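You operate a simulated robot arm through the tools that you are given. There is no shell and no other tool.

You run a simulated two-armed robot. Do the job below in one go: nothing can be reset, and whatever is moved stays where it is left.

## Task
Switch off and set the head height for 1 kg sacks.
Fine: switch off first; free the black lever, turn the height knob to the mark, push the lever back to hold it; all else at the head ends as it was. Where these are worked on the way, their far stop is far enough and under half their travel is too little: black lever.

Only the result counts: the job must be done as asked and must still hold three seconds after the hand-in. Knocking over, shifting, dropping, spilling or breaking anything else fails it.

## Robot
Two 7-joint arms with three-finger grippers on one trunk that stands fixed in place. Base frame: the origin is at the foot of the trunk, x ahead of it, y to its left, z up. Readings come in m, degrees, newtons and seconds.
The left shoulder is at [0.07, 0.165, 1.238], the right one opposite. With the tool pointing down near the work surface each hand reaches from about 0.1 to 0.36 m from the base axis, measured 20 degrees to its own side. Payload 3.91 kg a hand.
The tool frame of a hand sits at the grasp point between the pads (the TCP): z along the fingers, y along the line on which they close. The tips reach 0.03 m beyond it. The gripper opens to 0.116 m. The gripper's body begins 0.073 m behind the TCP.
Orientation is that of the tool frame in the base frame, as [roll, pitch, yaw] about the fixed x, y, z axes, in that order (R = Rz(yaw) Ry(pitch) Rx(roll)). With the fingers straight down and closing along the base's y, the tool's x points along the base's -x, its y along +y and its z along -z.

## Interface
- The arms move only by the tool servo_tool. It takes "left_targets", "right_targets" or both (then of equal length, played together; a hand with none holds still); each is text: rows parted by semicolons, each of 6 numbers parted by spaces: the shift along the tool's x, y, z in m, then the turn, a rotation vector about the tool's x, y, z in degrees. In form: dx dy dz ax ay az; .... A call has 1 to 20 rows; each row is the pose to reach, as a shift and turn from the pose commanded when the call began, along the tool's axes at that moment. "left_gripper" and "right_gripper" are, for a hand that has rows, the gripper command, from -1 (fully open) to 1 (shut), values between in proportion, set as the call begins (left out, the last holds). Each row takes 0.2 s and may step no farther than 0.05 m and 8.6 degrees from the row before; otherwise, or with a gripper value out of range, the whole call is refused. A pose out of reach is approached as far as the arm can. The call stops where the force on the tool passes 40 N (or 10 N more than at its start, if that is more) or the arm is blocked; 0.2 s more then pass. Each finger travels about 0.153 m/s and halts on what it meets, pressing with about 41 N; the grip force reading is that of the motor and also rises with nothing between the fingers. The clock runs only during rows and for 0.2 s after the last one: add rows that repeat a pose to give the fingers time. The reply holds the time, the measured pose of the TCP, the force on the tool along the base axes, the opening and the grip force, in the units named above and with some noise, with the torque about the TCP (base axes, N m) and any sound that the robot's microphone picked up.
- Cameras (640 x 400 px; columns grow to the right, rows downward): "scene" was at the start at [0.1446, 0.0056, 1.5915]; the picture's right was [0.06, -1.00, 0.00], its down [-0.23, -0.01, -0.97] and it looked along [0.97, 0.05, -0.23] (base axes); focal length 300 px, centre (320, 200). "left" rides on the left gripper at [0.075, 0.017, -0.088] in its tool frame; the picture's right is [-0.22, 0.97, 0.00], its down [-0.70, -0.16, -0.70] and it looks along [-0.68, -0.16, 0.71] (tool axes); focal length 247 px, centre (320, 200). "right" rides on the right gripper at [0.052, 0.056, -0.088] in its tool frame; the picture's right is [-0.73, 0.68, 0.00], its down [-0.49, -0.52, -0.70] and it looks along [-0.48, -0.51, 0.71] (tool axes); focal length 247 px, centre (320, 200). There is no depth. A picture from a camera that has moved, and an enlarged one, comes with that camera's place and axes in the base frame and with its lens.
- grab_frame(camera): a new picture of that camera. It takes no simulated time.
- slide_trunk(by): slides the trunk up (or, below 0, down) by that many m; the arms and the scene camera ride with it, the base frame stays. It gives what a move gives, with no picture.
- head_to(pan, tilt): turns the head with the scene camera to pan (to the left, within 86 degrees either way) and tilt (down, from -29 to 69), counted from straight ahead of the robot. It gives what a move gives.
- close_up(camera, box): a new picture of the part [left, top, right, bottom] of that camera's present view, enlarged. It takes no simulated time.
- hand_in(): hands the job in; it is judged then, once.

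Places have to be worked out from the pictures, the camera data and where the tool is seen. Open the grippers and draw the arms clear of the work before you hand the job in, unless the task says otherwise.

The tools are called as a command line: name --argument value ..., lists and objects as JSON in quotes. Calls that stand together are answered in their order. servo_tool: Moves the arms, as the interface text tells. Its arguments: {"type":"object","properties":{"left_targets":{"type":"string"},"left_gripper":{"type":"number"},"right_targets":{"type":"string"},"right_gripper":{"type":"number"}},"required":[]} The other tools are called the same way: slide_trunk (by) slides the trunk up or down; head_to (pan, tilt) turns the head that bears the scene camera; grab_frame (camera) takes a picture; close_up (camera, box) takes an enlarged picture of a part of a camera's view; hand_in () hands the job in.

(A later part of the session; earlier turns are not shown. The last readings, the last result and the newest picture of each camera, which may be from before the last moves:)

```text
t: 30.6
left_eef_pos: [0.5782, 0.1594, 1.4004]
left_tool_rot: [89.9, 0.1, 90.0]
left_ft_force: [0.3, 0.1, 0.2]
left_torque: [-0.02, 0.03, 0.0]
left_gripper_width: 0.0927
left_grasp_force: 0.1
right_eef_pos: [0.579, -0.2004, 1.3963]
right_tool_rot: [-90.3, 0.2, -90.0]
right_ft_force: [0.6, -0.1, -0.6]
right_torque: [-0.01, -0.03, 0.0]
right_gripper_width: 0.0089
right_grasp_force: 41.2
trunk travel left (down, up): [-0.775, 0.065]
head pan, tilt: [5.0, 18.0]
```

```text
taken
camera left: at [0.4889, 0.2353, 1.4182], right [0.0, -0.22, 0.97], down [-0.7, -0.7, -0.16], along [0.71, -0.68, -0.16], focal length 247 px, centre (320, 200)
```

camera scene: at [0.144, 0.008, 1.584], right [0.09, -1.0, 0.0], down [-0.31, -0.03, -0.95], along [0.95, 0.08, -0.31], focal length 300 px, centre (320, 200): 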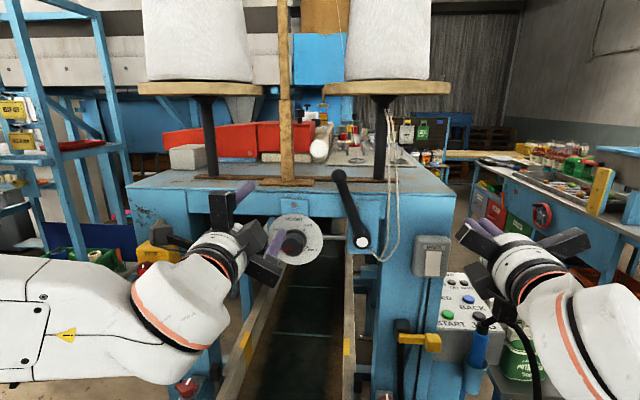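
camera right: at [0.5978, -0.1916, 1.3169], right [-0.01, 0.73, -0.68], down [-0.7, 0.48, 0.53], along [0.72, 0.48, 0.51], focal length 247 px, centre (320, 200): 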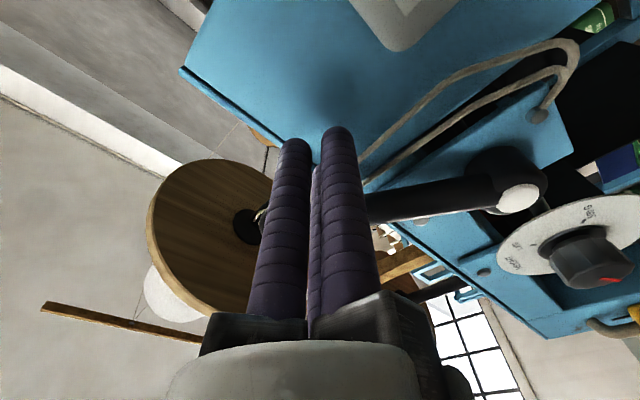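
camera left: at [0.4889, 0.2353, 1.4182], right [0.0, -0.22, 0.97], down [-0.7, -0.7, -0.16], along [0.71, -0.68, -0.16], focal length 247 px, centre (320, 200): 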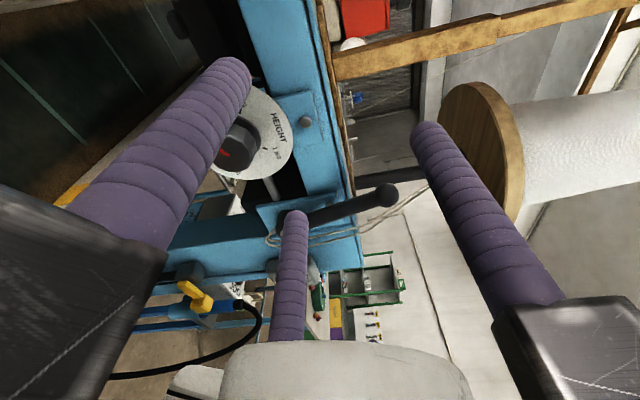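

The left hand points forward at [0.578, 0.159, 1.400]. I'll move it to a stand-off in front of the knob axis (tips still ~5 cm short).

servo_tool --left_targets "-0.012 -0.027 0.01 0 0 0; -0.024 -0.053 0.02 0 0 0; -0.036 -0.08 0.03 0 0 0; -0.047 -0.106 0.042 0 0 0; -0.047 -0.106 0.042 0 0 0"

grab_frame --camera "scene"

grab_frame --camera "left"

grab_frame --camera "right"

```text
t: 31.8
left_eef_pos: [0.6189, 0.1142, 1.2943]
left_tool_rot: [89.9, 0.0, 89.9]
left_ft_force: [-0.1, -0.1, -0.2]
left_torque: [-0.03, 0.03, -0.02]
left_gripper_width: 0.0929
left_grasp_force: 0.1
right_eef_pos: [0.5793, -0.1979, 1.3966]
right_tool_rot: [-90.3, -0.1, -90.0]
right_ft_force: [0.3, 0.0, 0.1]
right_torque: [0.01, 0.0, 0.01]
right_gripper_width: 0.0092
right_grasp_force: 41.3
trunk travel left (down, up): [-0.775, 0.065]
head pan, tilt: [5.0, 18.0]
```

```text
taken
camera scene: at [0.1433, 0.0091, 1.5841], right [0.09, -1.0, 0.0], down [-0.31, -0.03, -0.95], along [0.95, 0.08, -0.31], focal length 300 px, centre (320, 200)
```

scene: 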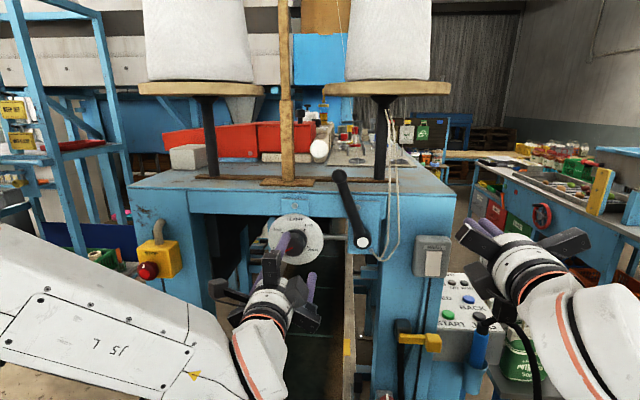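

```text
taken
camera left: at [0.5303, 0.1889, 1.3117], right [0.0, -0.22, 0.97], down [-0.7, -0.7, -0.16], along [0.72, -0.68, -0.15], focal length 247 px, centre (320, 200)
```

left: 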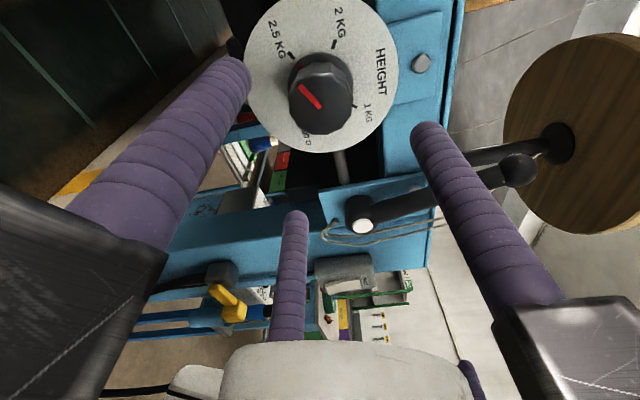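

```text
taken
camera right: at [0.4904, -0.2508, 1.3421], right [0.0, 0.73, -0.68], down [-0.7, 0.48, 0.53], along [0.72, 0.48, 0.51], focal length 247 px, centre (320, 200)
```

right: 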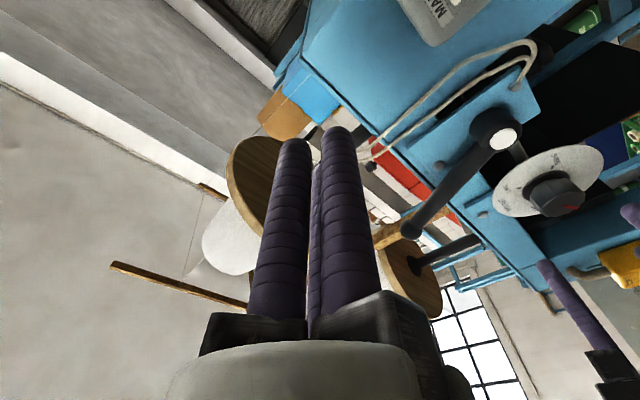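

The left wrist camera now sees the dial well. I'll zoom in on the dial from both wrist cameras to fix the knob's axis and the mark angles.

close_up --camera "left" --box '[235, 0, 405, 160]'

close_up --camera "right" --box '[470, 100, 640, 240]'

close_up --camera "scene" --box '[250, 200, 350, 290]'

```text
2.50 times, centred on (320, 80) of left
camera zoom: at [0.5303, 0.1889, 1.3117], right [0.0, -0.22, 0.97], down [-0.7, -0.7, -0.16], along [0.72, -0.68, -0.15], focal length 617 px, centre (320, 500)
```

zoom: 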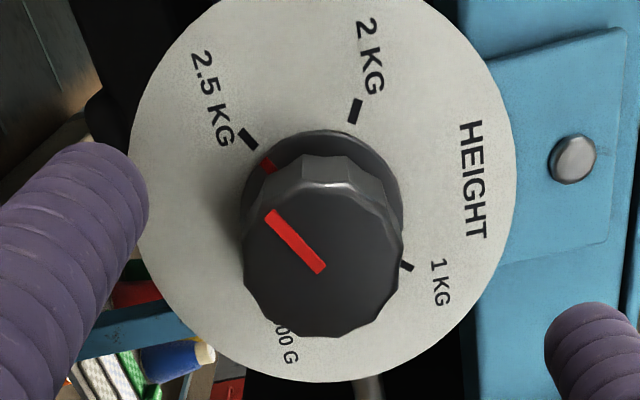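

```text
2.86 times, centred on (555, 170) of right
camera zoom: at [0.4904, -0.2508, 1.3421], right [0.0, 0.73, -0.68], down [-0.7, 0.48, 0.53], along [0.72, 0.48, 0.51], focal length 706 px, centre (-351, 286)
```

zoom: 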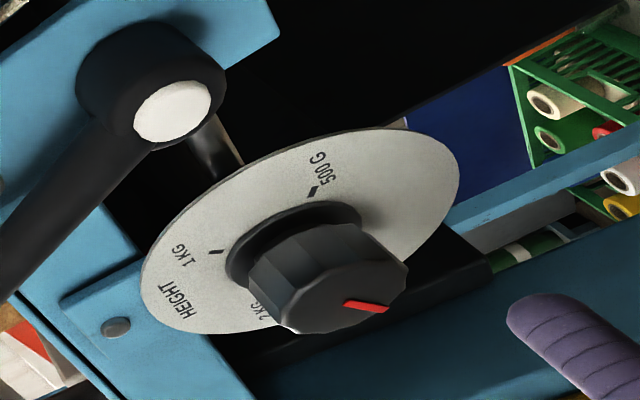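

```text
4.44 times, centred on (300, 245) of scene
camera zoom: at [0.1433, 0.0091, 1.5841], right [0.09, -1.0, 0.0], down [-0.31, -0.03, -0.95], along [0.95, 0.08, -0.31], focal length 1332 px, centre (409, 0)
```

zoom: 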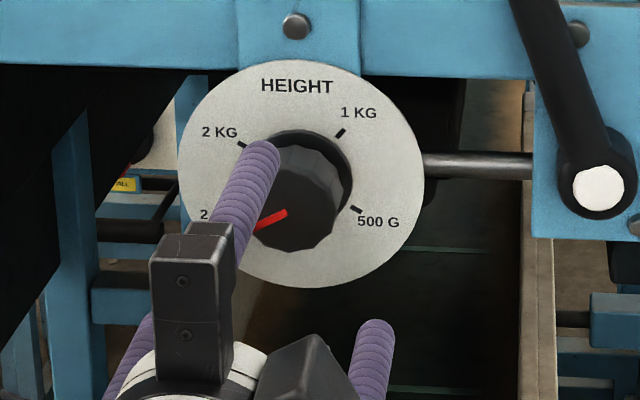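

Consistent estimates: knob axis at (y 0.114, z 1.295), knob face x ≈ 0.703, dial x ≈ 0.742; pointer at -119°, 1 KG tick at +40°, so about +159° clockwise is needed. I'll test the left wrist's roll range at this stand-off first, going to lower roll.

servo_tool --left_targets "0 0 0 0 0 -8; 0 0 0 0 0 -16; 0 0 0 0 0 -24; 0 0 0 0 0 -32; 0 0 0 0 0 -40; 0 0 0 0 0 -48; 0 0 0 0 0 -56; 0 0 0 0 0 -64; 0 0 0 0 0 -64"

```text
t: 33.8
left_eef_pos: [0.6206, 0.113, 1.2956]
left_tool_rot: [89.9, 64.2, 90.0]
left_ft_force: [0.5, 0.3, 0.5]
left_torque: [0.0, -0.02, -0.03]
left_gripper_width: 0.0929
left_grasp_force: 0.1
right_eef_pos: [0.5798, -0.1995, 1.397]
right_tool_rot: [-90.3, 0.0, -90.0]
right_ft_force: [0.3, -0.5, -0.2]
right_torque: [0.01, -0.02, -0.03]
right_gripper_width: 0.0089
right_grasp_force: 41.4
trunk travel left (down, up): [-0.775, 0.065]
head pan, tilt: [5.0, 18.0]
```

Roll +26° is reachable here. I'll go further down to find the limit.

servo_tool --left_targets "0 0 0 0 0 -8; 0 0 0 0 0 -16; 0 0 0 0 0 -24; 0 0 0 0 0 -32; 0 0 0 0 0 -40; 0 0 0 0 0 -48; 0 0 0 0 0 -56; 0 0 0 0 0 -56"

```text
t: 35.6
left_eef_pos: [0.6207, 0.1127, 1.2942]
left_tool_rot: [-89.9, 60.0, -89.8]
left_ft_force: [-0.7, 0.1, 0.6]
left_torque: [-0.02, 0.03, 0.01]
left_gripper_width: 0.0926
left_grasp_force: 0.1
right_eef_pos: [0.5806, -0.1996, 1.3955]
right_tool_rot: [-90.3, 0.1, -89.9]
right_ft_force: [-0.7, 0.1, 0.0]
right_torque: [0.01, -0.02, 0.03]
right_gripper_width: 0.0092
right_grasp_force: 40.9
trunk travel left (down, up): [-0.775, 0.065]
head pan, tilt: [5.0, 18.0]
```

Roll -30° is also fine. If I can start at -75°, a single grip could cover the whole 159°; I'll test down to -75°.

servo_tool --left_targets "0 0 0 0 0 -8; 0 0 0 0 0 -16; 0 0 0 0 0 -24; 0 0 0 0 0 -32; 0 0 0 0 0 -40; 0 0 0 0 0 -45; 0 0 0 0 0 -45"

grab_frame --camera "scene"

grab_frame --camera "left"

```text
t: 37.2
left_eef_pos: [0.6207, 0.114, 1.2932]
left_tool_rot: [-90.0, 14.9, -89.9]
left_ft_force: [0.1, 0.2, 0.0]
left_torque: [0.02, 0.0, -0.03]
left_gripper_width: 0.0928
left_grasp_force: 0.1
right_eef_pos: [0.5802, -0.1987, 1.3953]
right_tool_rot: [-90.4, 0.0, -90.0]
right_ft_force: [0.3, -0.5, 0.7]
right_torque: [0.01, 0.0, 0.02]
right_gripper_width: 0.0092
right_grasp_force: 41.1
trunk travel left (down, up): [-0.775, 0.065]
head pan, tilt: [5.0, 18.0]
```

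```text
taken
camera scene: at [0.1442, 0.0089, 1.5841], right [0.09, -1.0, 0.0], down [-0.31, -0.03, -0.95], along [0.95, 0.08, -0.31], focal length 300 px, centre (320, 200)
```

scene: 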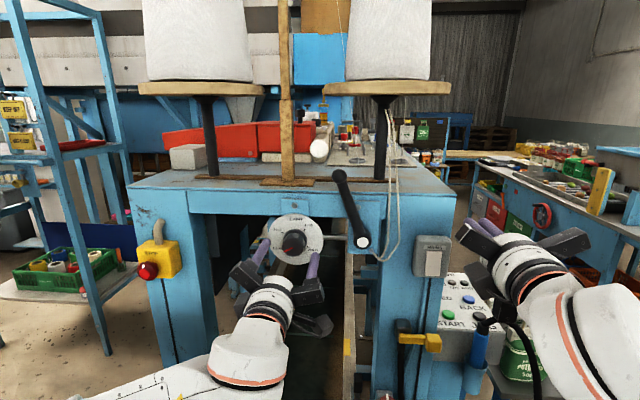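

```text
taken
camera left: at [0.5323, 0.0462, 1.2588], right [0.0, 0.47, -0.88], down [-0.7, 0.63, 0.33], along [0.71, 0.62, 0.33], focal length 247 px, centre (320, 200)
```

left: 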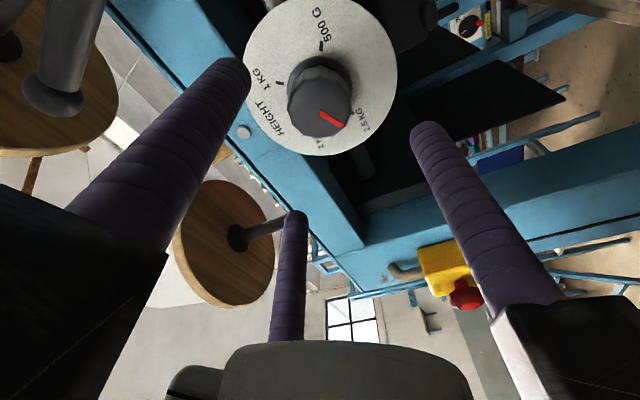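

Roll -75° works, so one grip can do it all. I'll take one more zoom from this new viewpoint to confirm the knob axis before going in.

close_up --camera "left" --box '[235, 0, 405, 160]'

```text
2.50 times, centred on (320, 80) of left
camera zoom: at [0.5323, 0.0462, 1.2588], right [0.0, 0.47, -0.88], down [-0.7, 0.63, 0.33], along [0.71, 0.62, 0.33], focal length 617 px, centre (320, 500)
```

zoom: 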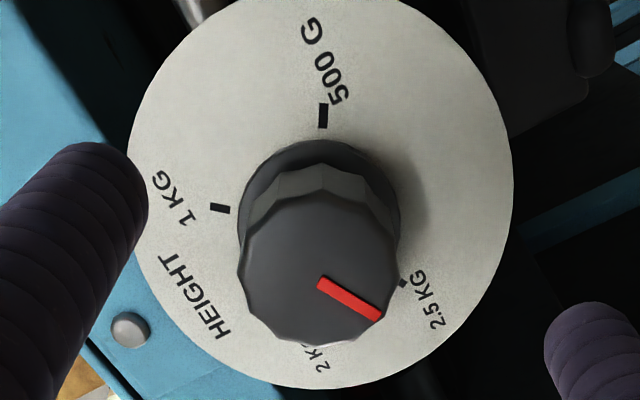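

The axis estimate is confirmed at (0.1144, 1.295). I'll advance the open fingers around the knob, tips stopping about 14 mm short of the dial.

servo_tool --left_targets "-0.0005 -0.001 0.02 0 0 0; -0.001 -0.0015 0.04 0 0 0; -0.001 -0.0015 0.06 0 0 0; -0.001 -0.0015 0.07 0 0 0; -0.001 -0.0015 0.077 0 0 0; -0.001 -0.0015 0.077 0 0 0"

close_up --camera "left" --box '[160, 0, 480, 260]'

close_up --camera "scene" --box '[240, 190, 360, 300]'

```text
t: 38.6
left_eef_pos: [0.6983, 0.113, 1.2945]
left_tool_rot: [-89.9, 15.0, -90.0]
left_ft_force: [-0.1, 0.2, -1.1]
left_torque: [-0.01, 0.02, 0.0]
left_gripper_width: 0.0927
left_grasp_force: 0.0
right_eef_pos: [0.5808, -0.1994, 1.3959]
right_tool_rot: [-90.2, 0.0, -90.0]
right_ft_force: [-0.6, 0.0, -0.5]
right_torque: [-0.01, 0.0, 0.03]
right_gripper_width: 0.0092
right_grasp_force: 40.9
trunk travel left (down, up): [-0.775, 0.065]
head pan, tilt: [5.0, 18.0]
```

```text
1.54 times, centred on (320, 130) of left
camera zoom: at [0.6103, 0.0456, 1.2602], right [0.0, 0.47, -0.88], down [-0.7, 0.63, 0.33], along [0.71, 0.62, 0.33], focal length 380 px, centre (320, 308)
```

zoom: 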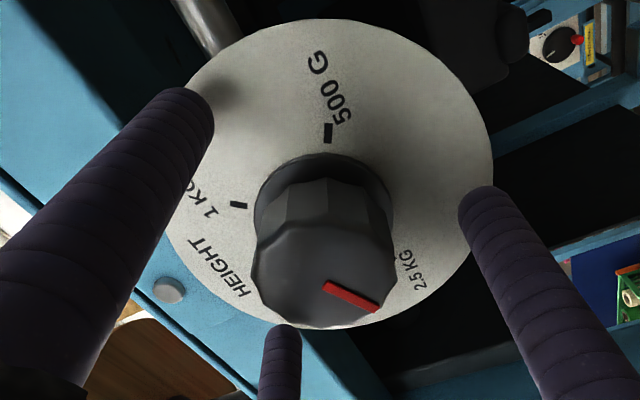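

```text
3.64 times, centred on (300, 245) of scene
camera zoom: at [0.1443, 0.0085, 1.584], right [0.09, -1.0, 0.0], down [-0.31, -0.03, -0.95], along [0.95, 0.08, -0.31], focal length 1090 px, centre (393, 36)
```

zoom: 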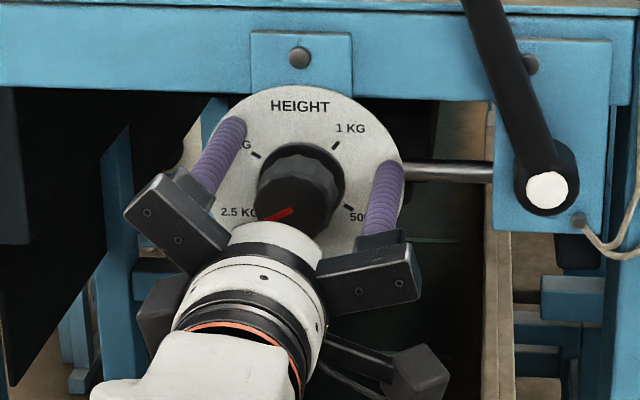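

The three fingers surround the knob evenly and clear of the dial. I'll close the gripper on it now without moving.

servo_tool --left_targets "0 0 0 0 0 0; 0 0 0 0 0 0; 0 0 0 0 0 0" --left_gripper 1

close_up --camera "left" --box '[160, 0, 480, 260]'

close_up --camera "scene" --box '[240, 190, 360, 300]'

```text
t: 39.4
left_eef_pos: [0.6979, 0.1153, 1.2961]
left_tool_rot: [-90.0, 15.0, -89.9]
left_ft_force: [-1.6, 5.1, -2.6]
left_torque: [0.15, 0.02, 0.52]
left_gripper_width: 0.0449
left_grasp_force: 45.1
right_eef_pos: [0.5807, -0.1977, 1.3954]
right_tool_rot: [-90.3, 0.0, -89.9]
right_ft_force: [0.8, -0.5, 0.1]
right_torque: [-0.03, 0.02, 0.02]
right_gripper_width: 0.0088
right_grasp_force: 40.8
trunk travel left (down, up): [-0.775, 0.065]
head pan, tilt: [5.0, 18.0]
```

```text
1.54 times, centred on (320, 130) of left
camera zoom: at [0.6104, 0.047, 1.2598], right [0.0, 0.47, -0.88], down [-0.7, 0.63, 0.33], along [0.71, 0.62, 0.33], focal length 380 px, centre (320, 308)
```

zoom: 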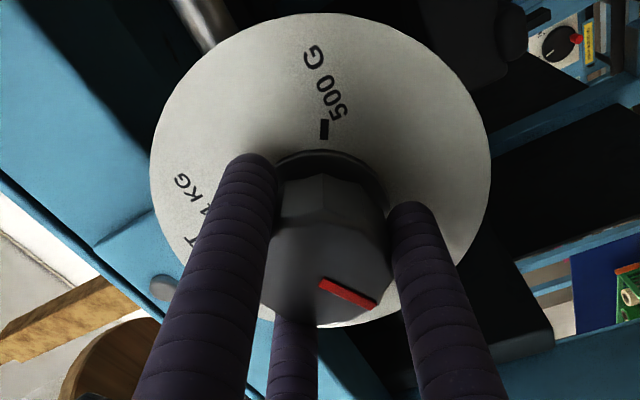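

```text
3.64 times, centred on (300, 245) of scene
camera zoom: at [0.1443, 0.0098, 1.584], right [0.09, -1.0, 0.0], down [-0.31, -0.03, -0.95], along [0.95, 0.08, -0.31], focal length 1090 px, centre (393, 36)
```

zoom: 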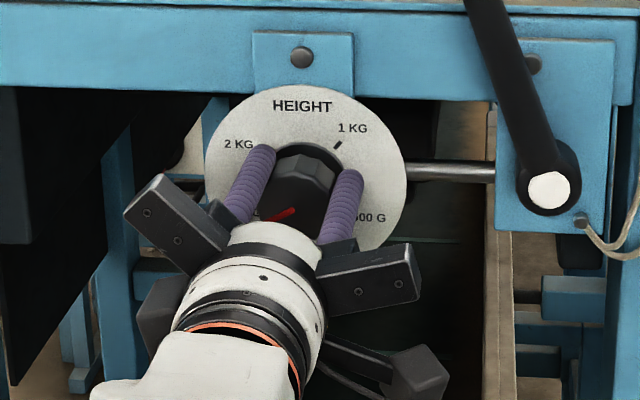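

Gripped at 0.045 m width with a small 5 N side load. I'll nudge the centre by ~1.5 mm toward the load and turn the knob clockwise 80° first.

servo_tool --left_targets "-0.0015 -0.0005 0 0 0 8; -0.0015 -0.0005 0 0 0 16; -0.0015 -0.0005 0 0 0 24; -0.0015 -0.0005 0 0 0 32; -0.0015 -0.0005 0 0 0 40; -0.0015 -0.0005 0 0 0 48; -0.0015 -0.0005 0 0 0 56; -0.0015 -0.0005 0 0 0 64; -0.0015 -0.0005 0 0 0 72; -0.0015 -0.0005 0 0 0 80; -0.0015 -0.0005 0 0 0 80"

close_up --camera "left" --box '[160, 0, 480, 260]'

close_up --camera "scene" --box '[240, 190, 360, 300]'

```text
t: 41.8
left_eef_pos: [0.6988, 0.1148, 1.2956]
left_tool_rot: [90.6, 84.9, 90.6]
left_ft_force: [-0.9, 2.1, -11.0]
left_torque: [0.01, 0.33, 0.15]
left_gripper_width: 0.0448
left_grasp_force: 44.7
right_eef_pos: [0.5815, -0.1985, 1.3967]
right_tool_rot: [-90.4, 0.0, -89.9]
right_ft_force: [0.1, 1.4, 1.0]
right_torque: [0.0, -0.01, 0.01]
right_gripper_width: 0.0091
right_grasp_force: 41.2
trunk travel left (down, up): [-0.775, 0.065]
head pan, tilt: [5.0, 18.0]
```

```text
1.54 times, centred on (320, 130) of left
camera zoom: at [0.6102, 0.1388, 1.2229], right [0.0, 0.95, 0.31], down [-0.7, -0.22, 0.68], along [0.72, -0.22, 0.66], focal length 380 px, centre (320, 308)
```

zoom: 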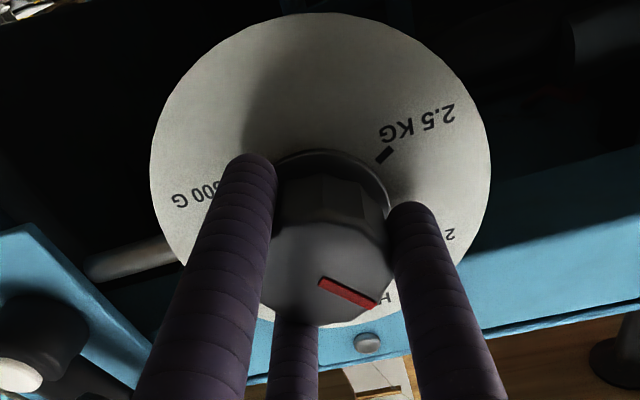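

```text
3.64 times, centred on (300, 245) of scene
camera zoom: at [0.1459, 0.0095, 1.5838], right [0.09, -1.0, 0.0], down [-0.31, -0.03, -0.95], along [0.95, 0.08, -0.31], focal length 1090 px, centre (393, 36)
```

zoom: 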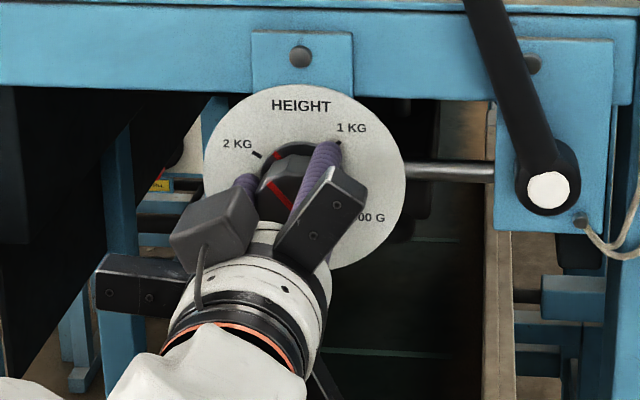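

The knob follows without slip (turned ~80°, pointer now about -40°). I'll ease the vertical load by 1 mm and turn the remaining 80°.

servo_tool --left_targets "0.001 0 0 0 0 8; 0.001 0 0 0 0 16; 0.001 0 0 0 0 24; 0.001 0 0 0 0 32; 0.001 0 0 0 0 40; 0.001 0 0 0 0 48; 0.001 0 0 0 0 56; 0.001 0 0 0 0 64; 0.001 0 0 0 0 72; 0.001 0 0 0 0 79.5; 0.001 0 0 0 0 79.5; 0.001 0 0 0 0 79.5"

close_up --camera "left" --box '[160, 0, 480, 260]'

close_up --camera "scene" --box '[250, 200, 340, 280]'

close_up --camera "right" --box '[470, 100, 640, 240]'

```text
t: 44.4
left_eef_pos: [0.6988, 0.1144, 1.2949]
left_tool_rot: [90.0, 5.4, 90.1]
left_ft_force: [0.4, 3.7, -9.5]
left_torque: [0.08, 0.27, 0.18]
left_gripper_width: 0.0451
left_grasp_force: 45.5
right_eef_pos: [0.5819, -0.1988, 1.396]
right_tool_rot: [-90.4, 0.0, -89.9]
right_ft_force: [-0.3, -0.1, 0.2]
right_torque: [0.0, -0.03, 0.01]
right_gripper_width: 0.009
right_grasp_force: 41.3
trunk travel left (down, up): [-0.775, 0.065]
head pan, tilt: [5.0, 18.0]
```

```text
1.54 times, centred on (320, 130) of left
camera zoom: at [0.6102, 0.1912, 1.3057], right [0.0, -0.13, 0.99], down [-0.7, -0.71, -0.09], along [0.71, -0.69, -0.09], focal length 380 px, centre (320, 308)
```

zoom: 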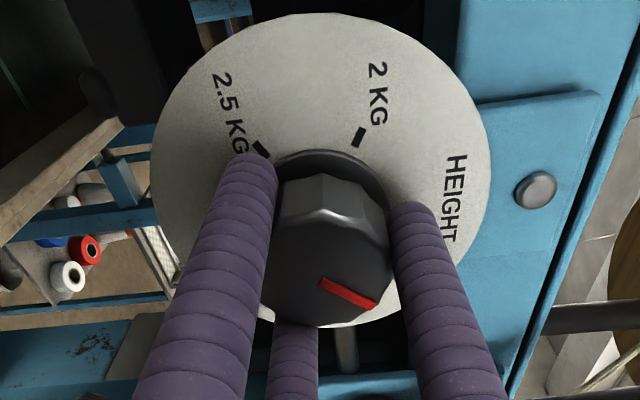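

```text
5.00 times, centred on (295, 240) of scene
camera zoom: at [0.1459, 0.0099, 1.5838], right [0.09, -1.0, 0.0], down [-0.31, -0.03, -0.95], along [0.95, 0.08, -0.31], focal length 1498 px, centre (445, 0)
```

zoom: 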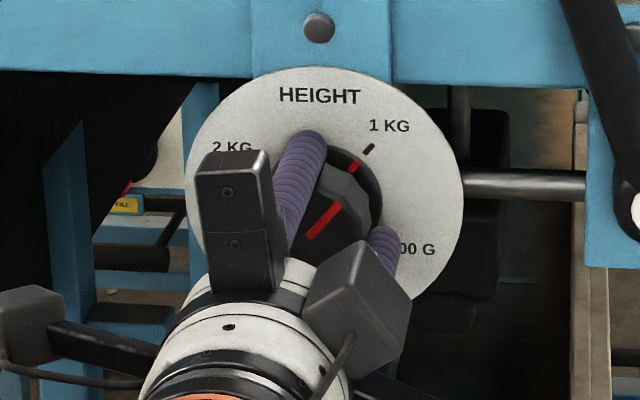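

```text
2.86 times, centred on (555, 170) of right
camera zoom: at [0.4926, -0.2502, 1.3413], right [-0.01, 0.73, -0.68], down [-0.7, 0.49, 0.53], along [0.72, 0.48, 0.51], focal length 706 px, centre (-351, 286)
```

zoom: 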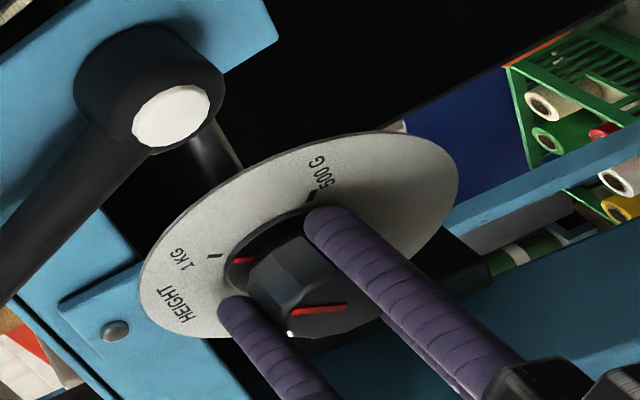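

The skirt's red mark appears lined up close to the 1 KG tick (total 159.6° turned). I'll open the fingers, back off straight, and check the alignment unobstructed.

servo_tool --left_targets "0 0 0 0 0 0; 0 0 0 0 0 0; 0 0 -0.01 0 0 0; 0 0 -0.03 0 0 0; 0 0 -0.055 0 0 0; 0 0 -0.08 0 0 0; 0 0 -0.08 0 0 0" --left_gripper -0.6

close_up --camera "left" --box '[235, 0, 405, 160]'

close_up --camera "scene" --box '[250, 200, 340, 280]'

close_up --camera "right" --box '[490, 120, 620, 220]'

```text
t: 46.0
left_eef_pos: [0.617, 0.1169, 1.298]
left_tool_rot: [90.0, 5.5, 90.1]
left_ft_force: [0.0, 0.3, -0.2]
left_torque: [-0.01, 0.01, 0.0]
left_gripper_width: 0.093
left_grasp_force: 0.0
right_eef_pos: [0.5808, -0.2, 1.3962]
right_tool_rot: [-90.2, 0.0, -89.9]
right_ft_force: [0.5, -1.2, 0.2]
right_torque: [0.0, 0.01, -0.01]
right_gripper_width: 0.0091
right_grasp_force: 41.2
trunk travel left (down, up): [-0.775, 0.065]
head pan, tilt: [5.0, 18.0]
```

```text
2.50 times, centred on (320, 80) of left
camera zoom: at [0.5292, 0.1922, 1.3077], right [0.0, -0.13, 0.99], down [-0.7, -0.71, -0.09], along [0.72, -0.69, -0.09], focal length 617 px, centre (320, 500)
```

zoom: 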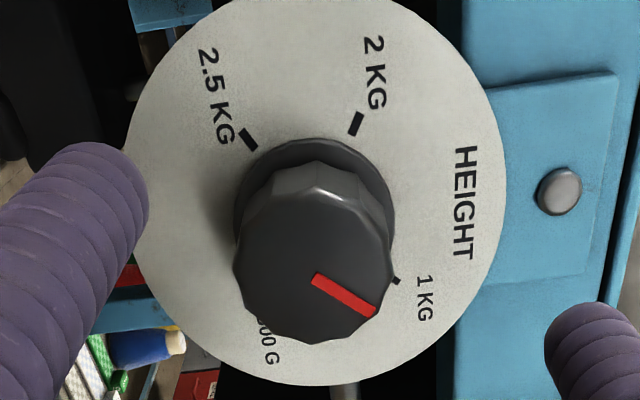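

```text
5.00 times, centred on (295, 240) of scene
camera zoom: at [0.1452, 0.0086, 1.5839], right [0.09, -1.0, 0.0], down [-0.31, -0.03, -0.95], along [0.95, 0.08, -0.31], focal length 1498 px, centre (445, 0)
```

zoom: 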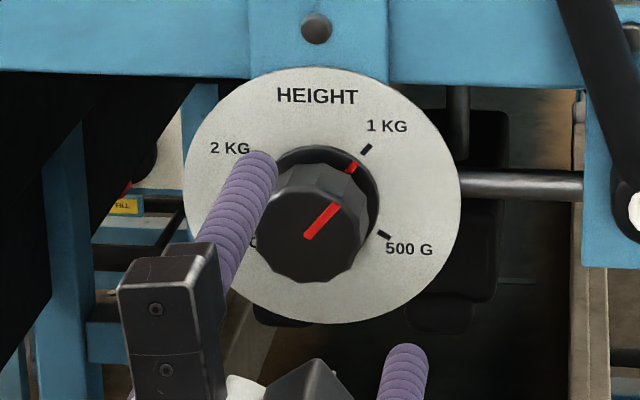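

```text
4.00 times, centred on (555, 170) of right
camera zoom: at [0.492, -0.2513, 1.3413], right [-0.01, 0.73, -0.68], down [-0.7, 0.48, 0.53], along [0.72, 0.48, 0.51], focal length 988 px, centre (-620, 320)
```

zoom: 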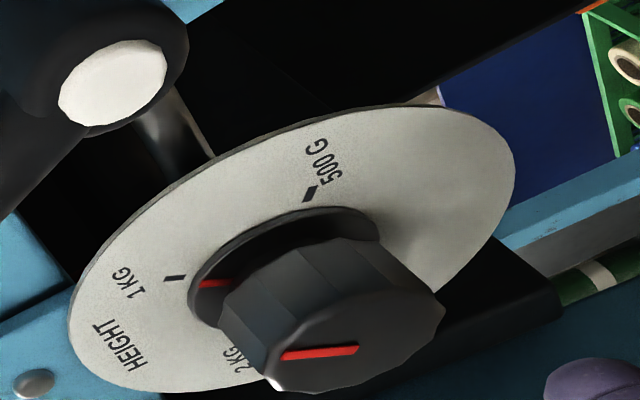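

The pointer measures about 39–41° against the tick's 40°. I'll take tighter zooms for a finer comparison before locking.

close_up --camera "scene" --box '[290, 222, 338, 252]'

close_up --camera "right" --box '[515, 165, 579, 205]'

close_up --camera "left" --box '[290, 50, 370, 100]'

```text
13.33 times, centred on (314, 237) of scene
camera zoom: at [0.1452, 0.0086, 1.5839], right [0.09, -1.0, 0.0], down [-0.31, -0.03, -0.95], along [0.95, 0.08, -0.31], focal length 3995 px, centre (400, -293)
```

zoom: 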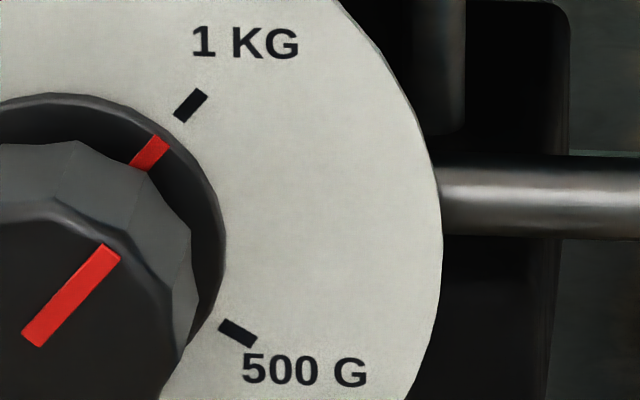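

```text
10.00 times, centred on (547, 185) of right
camera zoom: at [0.492, -0.2513, 1.3413], right [-0.01, 0.73, -0.68], down [-0.7, 0.48, 0.53], along [0.72, 0.48, 0.51], focal length 2470 px, centre (-1950, 350)
```

zoom: 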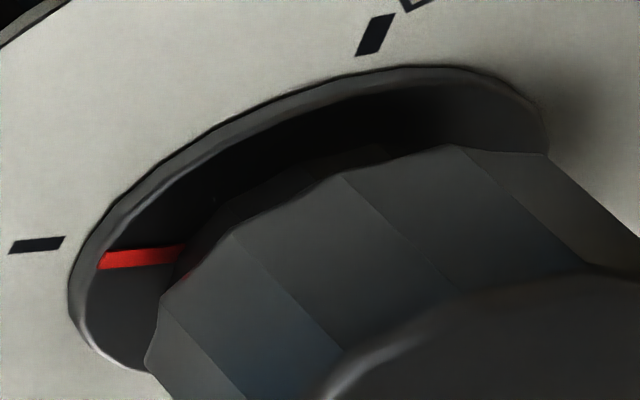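

```text
8.00 times, centred on (330, 75) of left
camera zoom: at [0.5292, 0.1922, 1.3077], right [0.0, -0.13, 0.99], down [-0.7, -0.71, -0.09], along [0.72, -0.69, -0.09], focal length 1976 px, centre (240, 1200)
```

zoom: 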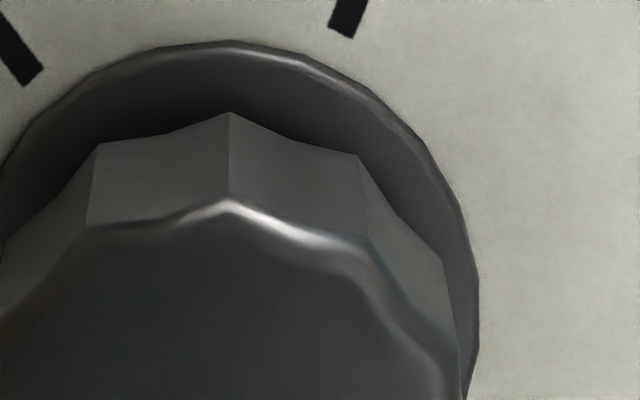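

The face pointer computes to 40.5° against a tick at about 40°, so the height is set within a degree. Now I'll clear the right hand outward and bring the closed left hand to the left side of the leaning lever to push it back.

servo_tool --left_targets "0 0 -0.01 0 0 0; -0.015 0.02 -0.01 0 0 2; -0.03 0.04 -0.01 0 0 4; -0.05 0.065 0 0 0 5.5; -0.065 0.085 0 0 0 5.5; -0.0768 0.0981 0 0 0 5.5; -0.0768 0.0981 0 0 0 5.5" --left_gripper 1 --right_targets "0.02 0 -0.01 0 0 0; 0.04 0 -0.02 0 0 0; 0.06 0 -0.03 0 0 0; 0.08 0 -0.04 0 0 0; 0.1 0 -0.05 0 0 0; 0.12 0 -0.05 0 0 0; 0.12 0 -0.05 0 0 0"

grab_frame --camera "scene"

grab_frame --camera "left"

grab_frame --camera "right"

```text
t: 47.6
left_eef_pos: [0.6158, 0.0478, 1.4015]
left_tool_rot: [90.0, 0.2, 90.1]
left_ft_force: [0.3, 0.3, -0.4]
left_torque: [0.03, 0.0, -0.01]
left_gripper_width: 0.0089
left_grasp_force: 40.8
right_eef_pos: [0.5332, -0.3197, 1.396]
right_tool_rot: [-90.4, -0.1, -89.8]
right_ft_force: [0.2, -0.5, 0.4]
right_torque: [0.0, -0.02, 0.0]
right_gripper_width: 0.0089
right_grasp_force: 41.0
right hand out of reach, approached as far as the arm can: row 5
trunk travel left (down, up): [-0.775, 0.065]
head pan, tilt: [5.0, 18.0]
```

```text
taken
camera scene: at [0.1448, 0.0093, 1.5839], right [0.09, -1.0, 0.0], down [-0.31, -0.03, -0.95], along [0.95, 0.08, -0.31], focal length 300 px, centre (320, 200)
```

scene: 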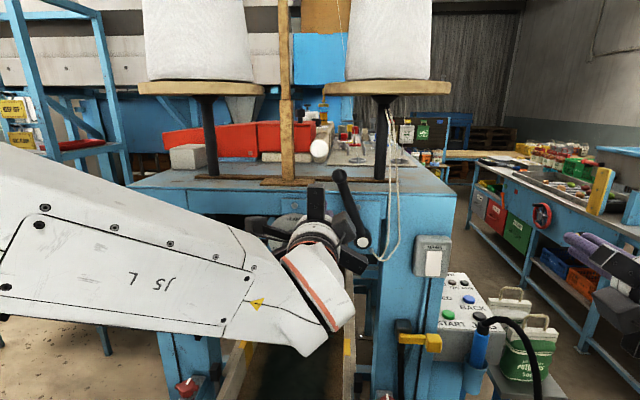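

```text
taken
camera left: at [0.5272, 0.1221, 1.4192], right [0.0, -0.22, 0.97], down [-0.7, -0.7, -0.16], along [0.72, -0.68, -0.16], focal length 247 px, centre (320, 200)
```

left: 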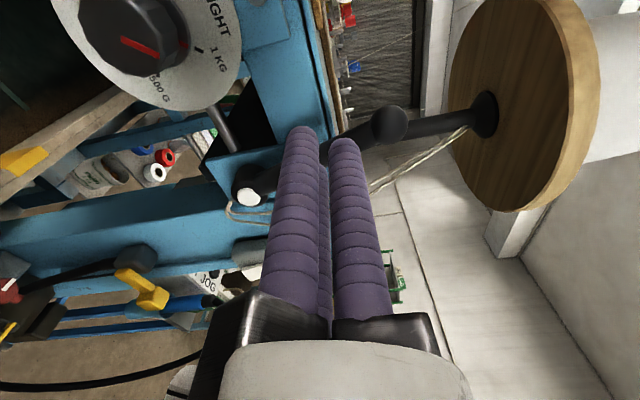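

```text
taken
camera right: at [0.446, -0.3712, 1.342], right [-0.01, 0.73, -0.68], down [-0.7, 0.48, 0.53], along [0.72, 0.48, 0.51], focal length 247 px, centre (320, 200)
```

right: 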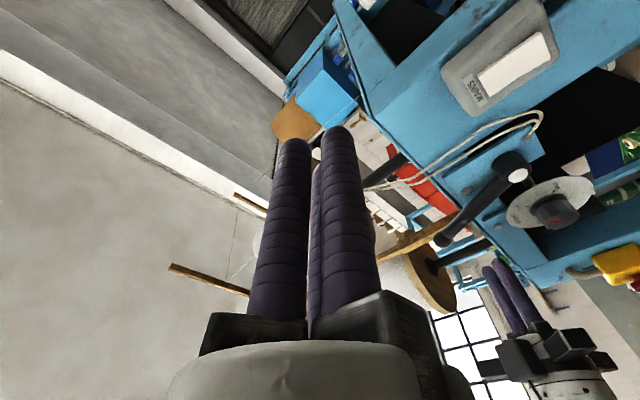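

The lever's ball is at about (y 0.0225, z 1.451), leaning left 21°, with my closed fingers left of it. I'll shift 5 mm further left and advance the tips alongside the rod.

servo_tool --left_targets "0.005 0 0.01 0 0 0; 0.005 0 0.03 0 0 0; 0.005 0 0.05 0 0 0; 0.005 0 0.06 0 0 0; 0.005 0 0.066 0 0 0; 0.005 0 0.066 0 0 0"

grab_frame --camera "left"

grab_frame --camera "right"

```text
t: 49.0
left_eef_pos: [0.6834, 0.0529, 1.4006]
left_tool_rot: [90.0, 0.0, 90.0]
left_ft_force: [-0.3, -0.6, 0.6]
left_torque: [0.01, -0.02, 0.03]
left_gripper_width: 0.0093
left_grasp_force: 40.7
right_eef_pos: [0.5342, -0.3196, 1.3961]
right_tool_rot: [-90.5, -0.1, -89.8]
right_ft_force: [0.1, 0.4, -0.5]
right_torque: [0.0, -0.01, -0.01]
right_gripper_width: 0.0091
right_grasp_force: 41.4
trunk travel left (down, up): [-0.775, 0.065]
head pan, tilt: [5.0, 18.0]
```

```text
taken
camera left: at [0.5944, 0.1273, 1.4181], right [0.0, -0.22, 0.97], down [-0.7, -0.7, -0.16], along [0.71, -0.68, -0.16], focal length 247 px, centre (320, 200)
```

left: 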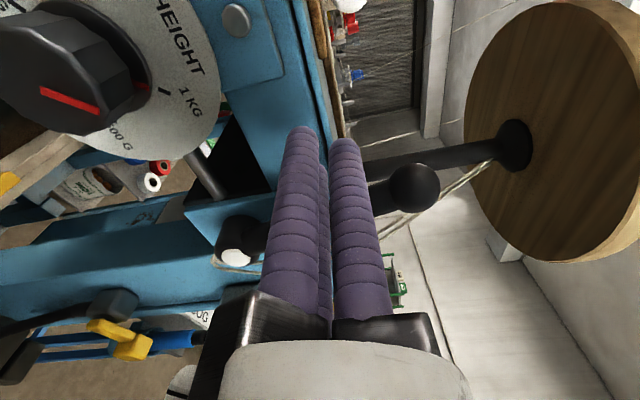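

```text
taken
camera right: at [0.4454, -0.372, 1.3421], right [-0.01, 0.73, -0.68], down [-0.7, 0.48, 0.53], along [0.72, 0.48, 0.51], focal length 247 px, centre (320, 200)
```

right: 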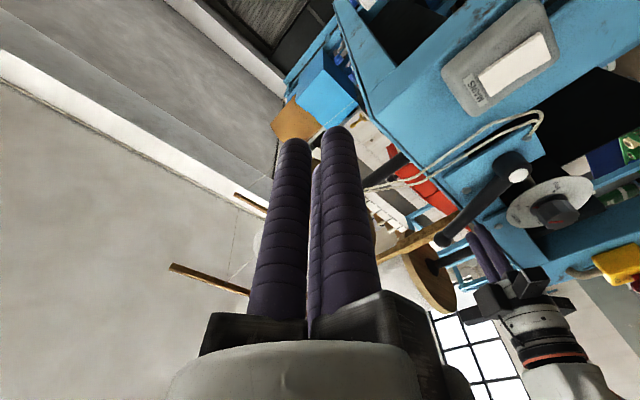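

The fingers are in place with no contact force. I'll push the lever to the right along the arc around its pivot, first part of the way.

servo_tool --left_targets "-0.011 0.004 0 0 0 0; -0.0195 0.01 0 0 0 0; -0.0286 0.0154 0 0 0 0; -0.038 0.0199 0 0 0 0; -0.0478 0.0235 0 0 0 0; -0.0579 0.0263 0 0 0 0; -0.0682 0.0282 0 0 0 0; -0.0786 0.0292 0 0 0 0; -0.0786 0.0292 0 0 0 0"

grab_frame --camera "left"

grab_frame --camera "right"

```text
t: 51.0
left_eef_pos: [0.6839, -0.0275, 1.4314]
left_tool_rot: [90.0, 0.0, 90.0]
left_ft_force: [-0.1, 0.3, -0.6]
left_torque: [0.03, -0.04, 0.04]
left_gripper_width: 0.0087
left_grasp_force: 40.8
right_eef_pos: [0.5338, -0.3202, 1.3963]
right_tool_rot: [-90.5, 0.1, -89.8]
right_ft_force: [0.0, 0.6, -0.4]
right_torque: [0.04, -0.02, 0.02]
right_gripper_width: 0.009
right_grasp_force: 40.8
trunk travel left (down, up): [-0.775, 0.065]
head pan, tilt: [5.0, 18.0]
```

```text
taken
camera left: at [0.5951, 0.0482, 1.448], right [0.0, -0.22, 0.97], down [-0.7, -0.7, -0.16], along [0.71, -0.68, -0.16], focal length 247 px, centre (320, 200)
```

left: 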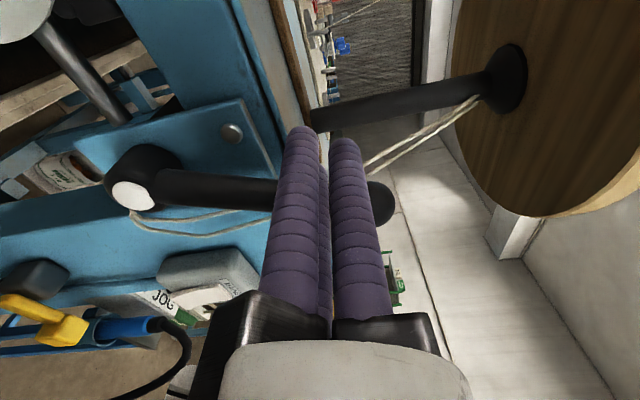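

```text
taken
camera right: at [0.4456, -0.3719, 1.3421], right [-0.01, 0.73, -0.68], down [-0.7, 0.48, 0.53], along [0.72, 0.48, 0.51], focal length 247 px, centre (320, 200)
```

right: 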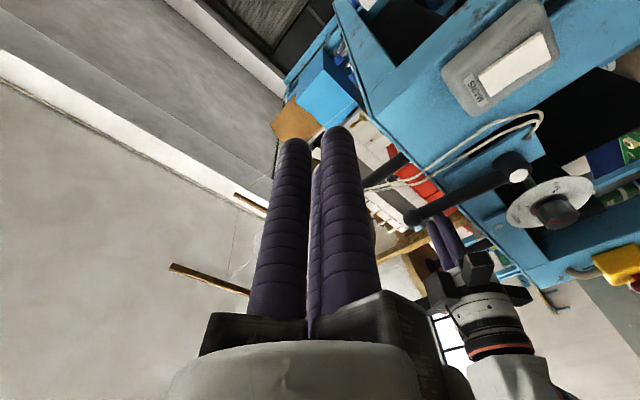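

The lever follows with almost no force and is at about +12°. I'll retract 4 mm to stay off the cords and continue pushing right until it meets its stop.

servo_tool --left_targets "-0.0055 0 -0.004 0 0 0; -0.0109 -0.0001 -0.004 0 0 0; -0.0214 -0.0011 -0.004 0 0 0; -0.0318 -0.003 -0.004 0 0 0; -0.042 -0.0058 -0.004 0 0 0; -0.048 -0.008 -0.004 0 0 0; -0.0539 -0.0104 -0.004 0 0 0; -0.0578 -0.0122 -0.004 0 0 0; -0.0578 -0.0122 -0.004 0 0 0"

grab_frame --camera "left"

grab_frame --camera "right"

grab_frame --camera "scene"

```text
t: 53.0
left_eef_pos: [0.6837, -0.0779, 1.4166]
left_tool_rot: [90.6, 0.8, 90.3]
left_ft_force: [-1.0, 2.2, 2.1]
left_torque: [0.02, -0.07, 0.03]
left_gripper_width: 0.0089
left_grasp_force: 40.8
right_eef_pos: [0.5337, -0.3198, 1.3965]
right_tool_rot: [-90.4, 0.0, -89.8]
right_ft_force: [0.7, 0.6, -0.2]
right_torque: [-0.01, -0.01, -0.01]
right_gripper_width: 0.0089
right_grasp_force: 41.2
trunk travel left (down, up): [-0.775, 0.065]
head pan, tilt: [5.0, 18.0]
```

```text
taken
camera left: at [0.5933, -0.0026, 1.4337], right [0.01, -0.21, 0.98], down [-0.7, -0.7, -0.14], along [0.72, -0.68, -0.15], focal length 247 px, centre (320, 200)
```

left: 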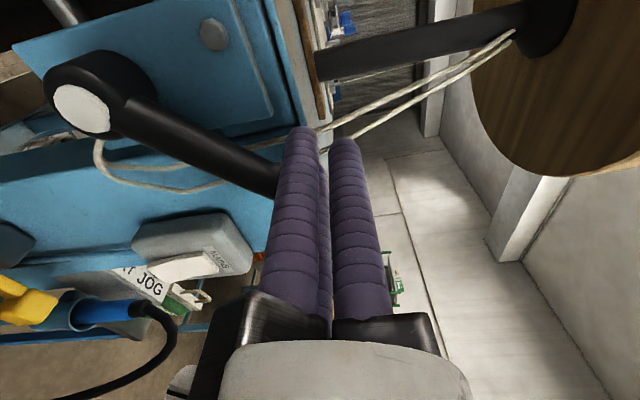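

```text
taken
camera right: at [0.4453, -0.3714, 1.3423], right [-0.01, 0.73, -0.68], down [-0.7, 0.48, 0.53], along [0.72, 0.48, 0.51], focal length 247 px, centre (320, 200)
```

right: 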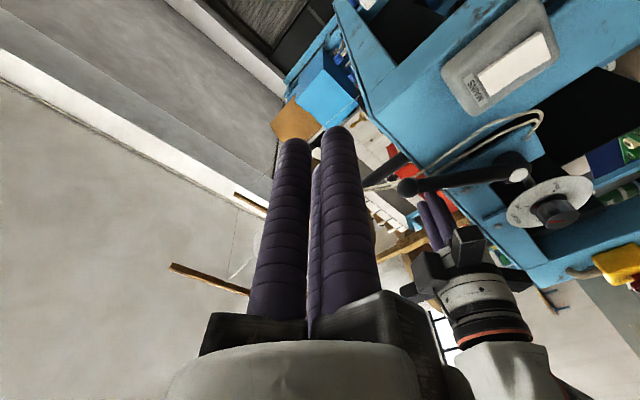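

```text
taken
camera scene: at [0.144, 0.0073, 1.5831], right [0.07, -1.0, 0.0], down [-0.32, -0.02, -0.95], along [0.95, 0.06, -0.32], focal length 300 px, centre (320, 200)
```

scene: 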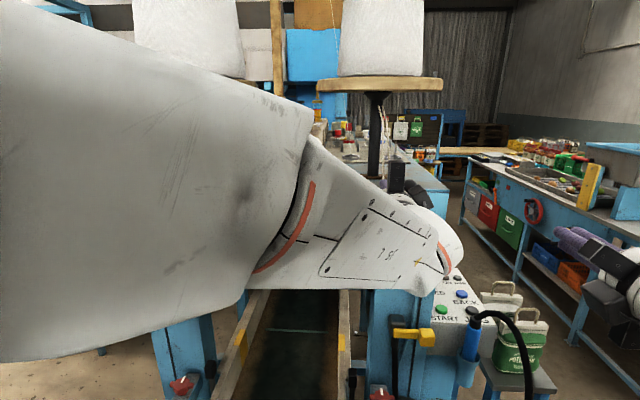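

The lever is back near its original angle (ball computes to about y -0.127, z 1.427), but my left forearm looms close to the head camera and the hand lags its command with little tool force, so the arm itself may be touching the head. I'll back the left hand off to the left and inspect.

servo_tool --left_targets "0.01 0 0 0 0 0; 0.025 0.002 0 0 0 0; 0.04 0.004 -0.01 0 0 0; 0.06 0.004 -0.03 0 0 0; 0.08 0 -0.05 0 0 0; 0.11 -0.01 -0.07 0 0 0; 0.15 -0.02 -0.08 0 0 0; 0.19 -0.03 -0.08 0 0 0; 0.19 -0.03 -0.08 0 0 0"

grab_frame --camera "scene"

grab_frame --camera "right"

```text
t: 55.0
left_eef_pos: [0.5964, 0.1055, 1.3909]
left_tool_rot: [89.9, -0.1, 89.9]
left_ft_force: [0.3, -0.8, 0.0]
left_torque: [0.02, -0.02, 0.04]
left_gripper_width: 0.0093
left_grasp_force: 40.8
right_eef_pos: [0.5335, -0.3212, 1.3957]
right_tool_rot: [-90.4, 0.1, -89.8]
right_ft_force: [-0.3, -0.4, -0.5]
right_torque: [0.0, 0.01, 0.0]
right_gripper_width: 0.0092
right_grasp_force: 41.3
trunk travel left (down, up): [-0.775, 0.065]
head pan, tilt: [5.0, 18.0]
```

```text
taken
camera scene: at [0.1441, 0.0066, 1.584], right [0.09, -1.0, 0.0], down [-0.31, -0.03, -0.95], along [0.95, 0.08, -0.31], focal length 300 px, centre (320, 200)
```

scene: 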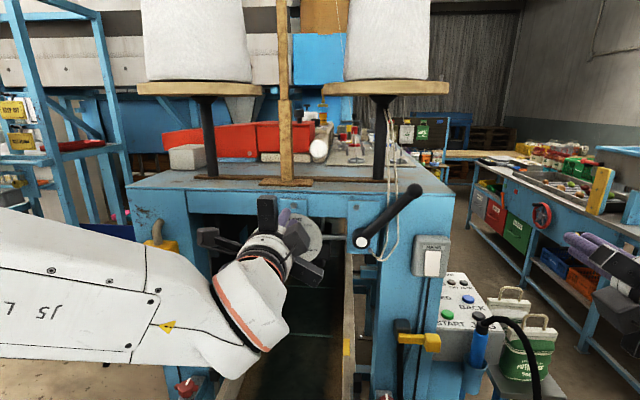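

```text
taken
camera right: at [0.4454, -0.3735, 1.3416], right [-0.01, 0.73, -0.68], down [-0.7, 0.48, 0.53], along [0.72, 0.48, 0.51], focal length 247 px, centre (320, 200)
```

right: 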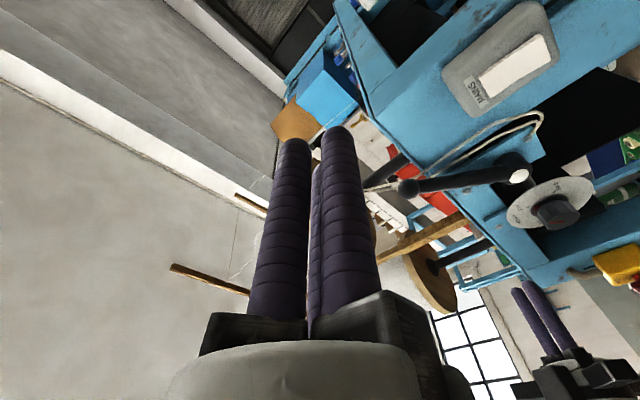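

The lever is back up-right. I'll zoom in to measure its angle against where it started.

close_up --camera "scene" --box '[340, 170, 440, 260]'

close_up --camera "right" --box '[370, 120, 610, 260]'

```text
4.44 times, centred on (390, 215) of scene
camera zoom: at [0.1441, 0.0066, 1.584], right [0.09, -1.0, 0.0], down [-0.31, -0.03, -0.95], along [0.95, 0.08, -0.31], focal length 1332 px, centre (9, 133)
```

zoom: 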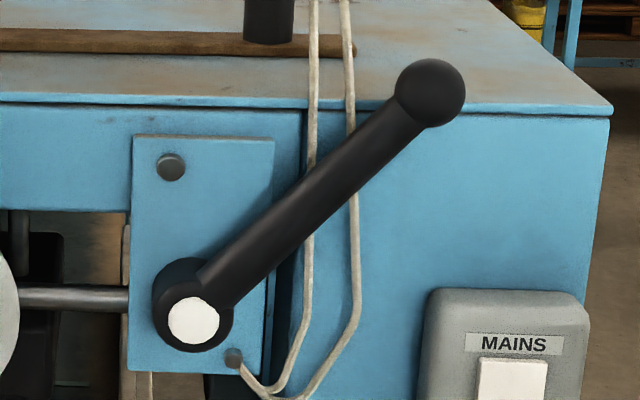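

```text
2.67 times, centred on (490, 190) of right
camera zoom: at [0.4454, -0.3735, 1.3416], right [-0.01, 0.73, -0.68], down [-0.7, 0.48, 0.53], along [0.72, 0.48, 0.51], focal length 659 px, centre (-133, 227)
```

zoom: 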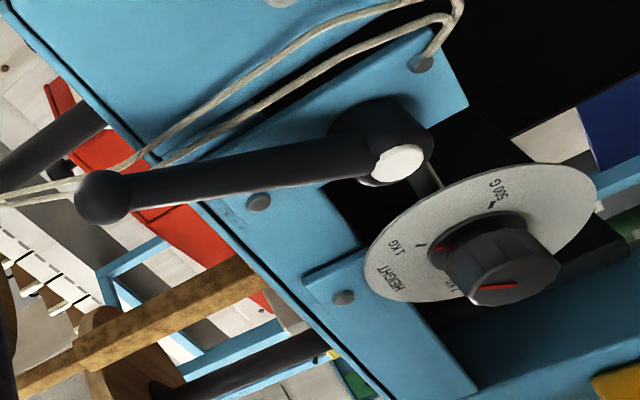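

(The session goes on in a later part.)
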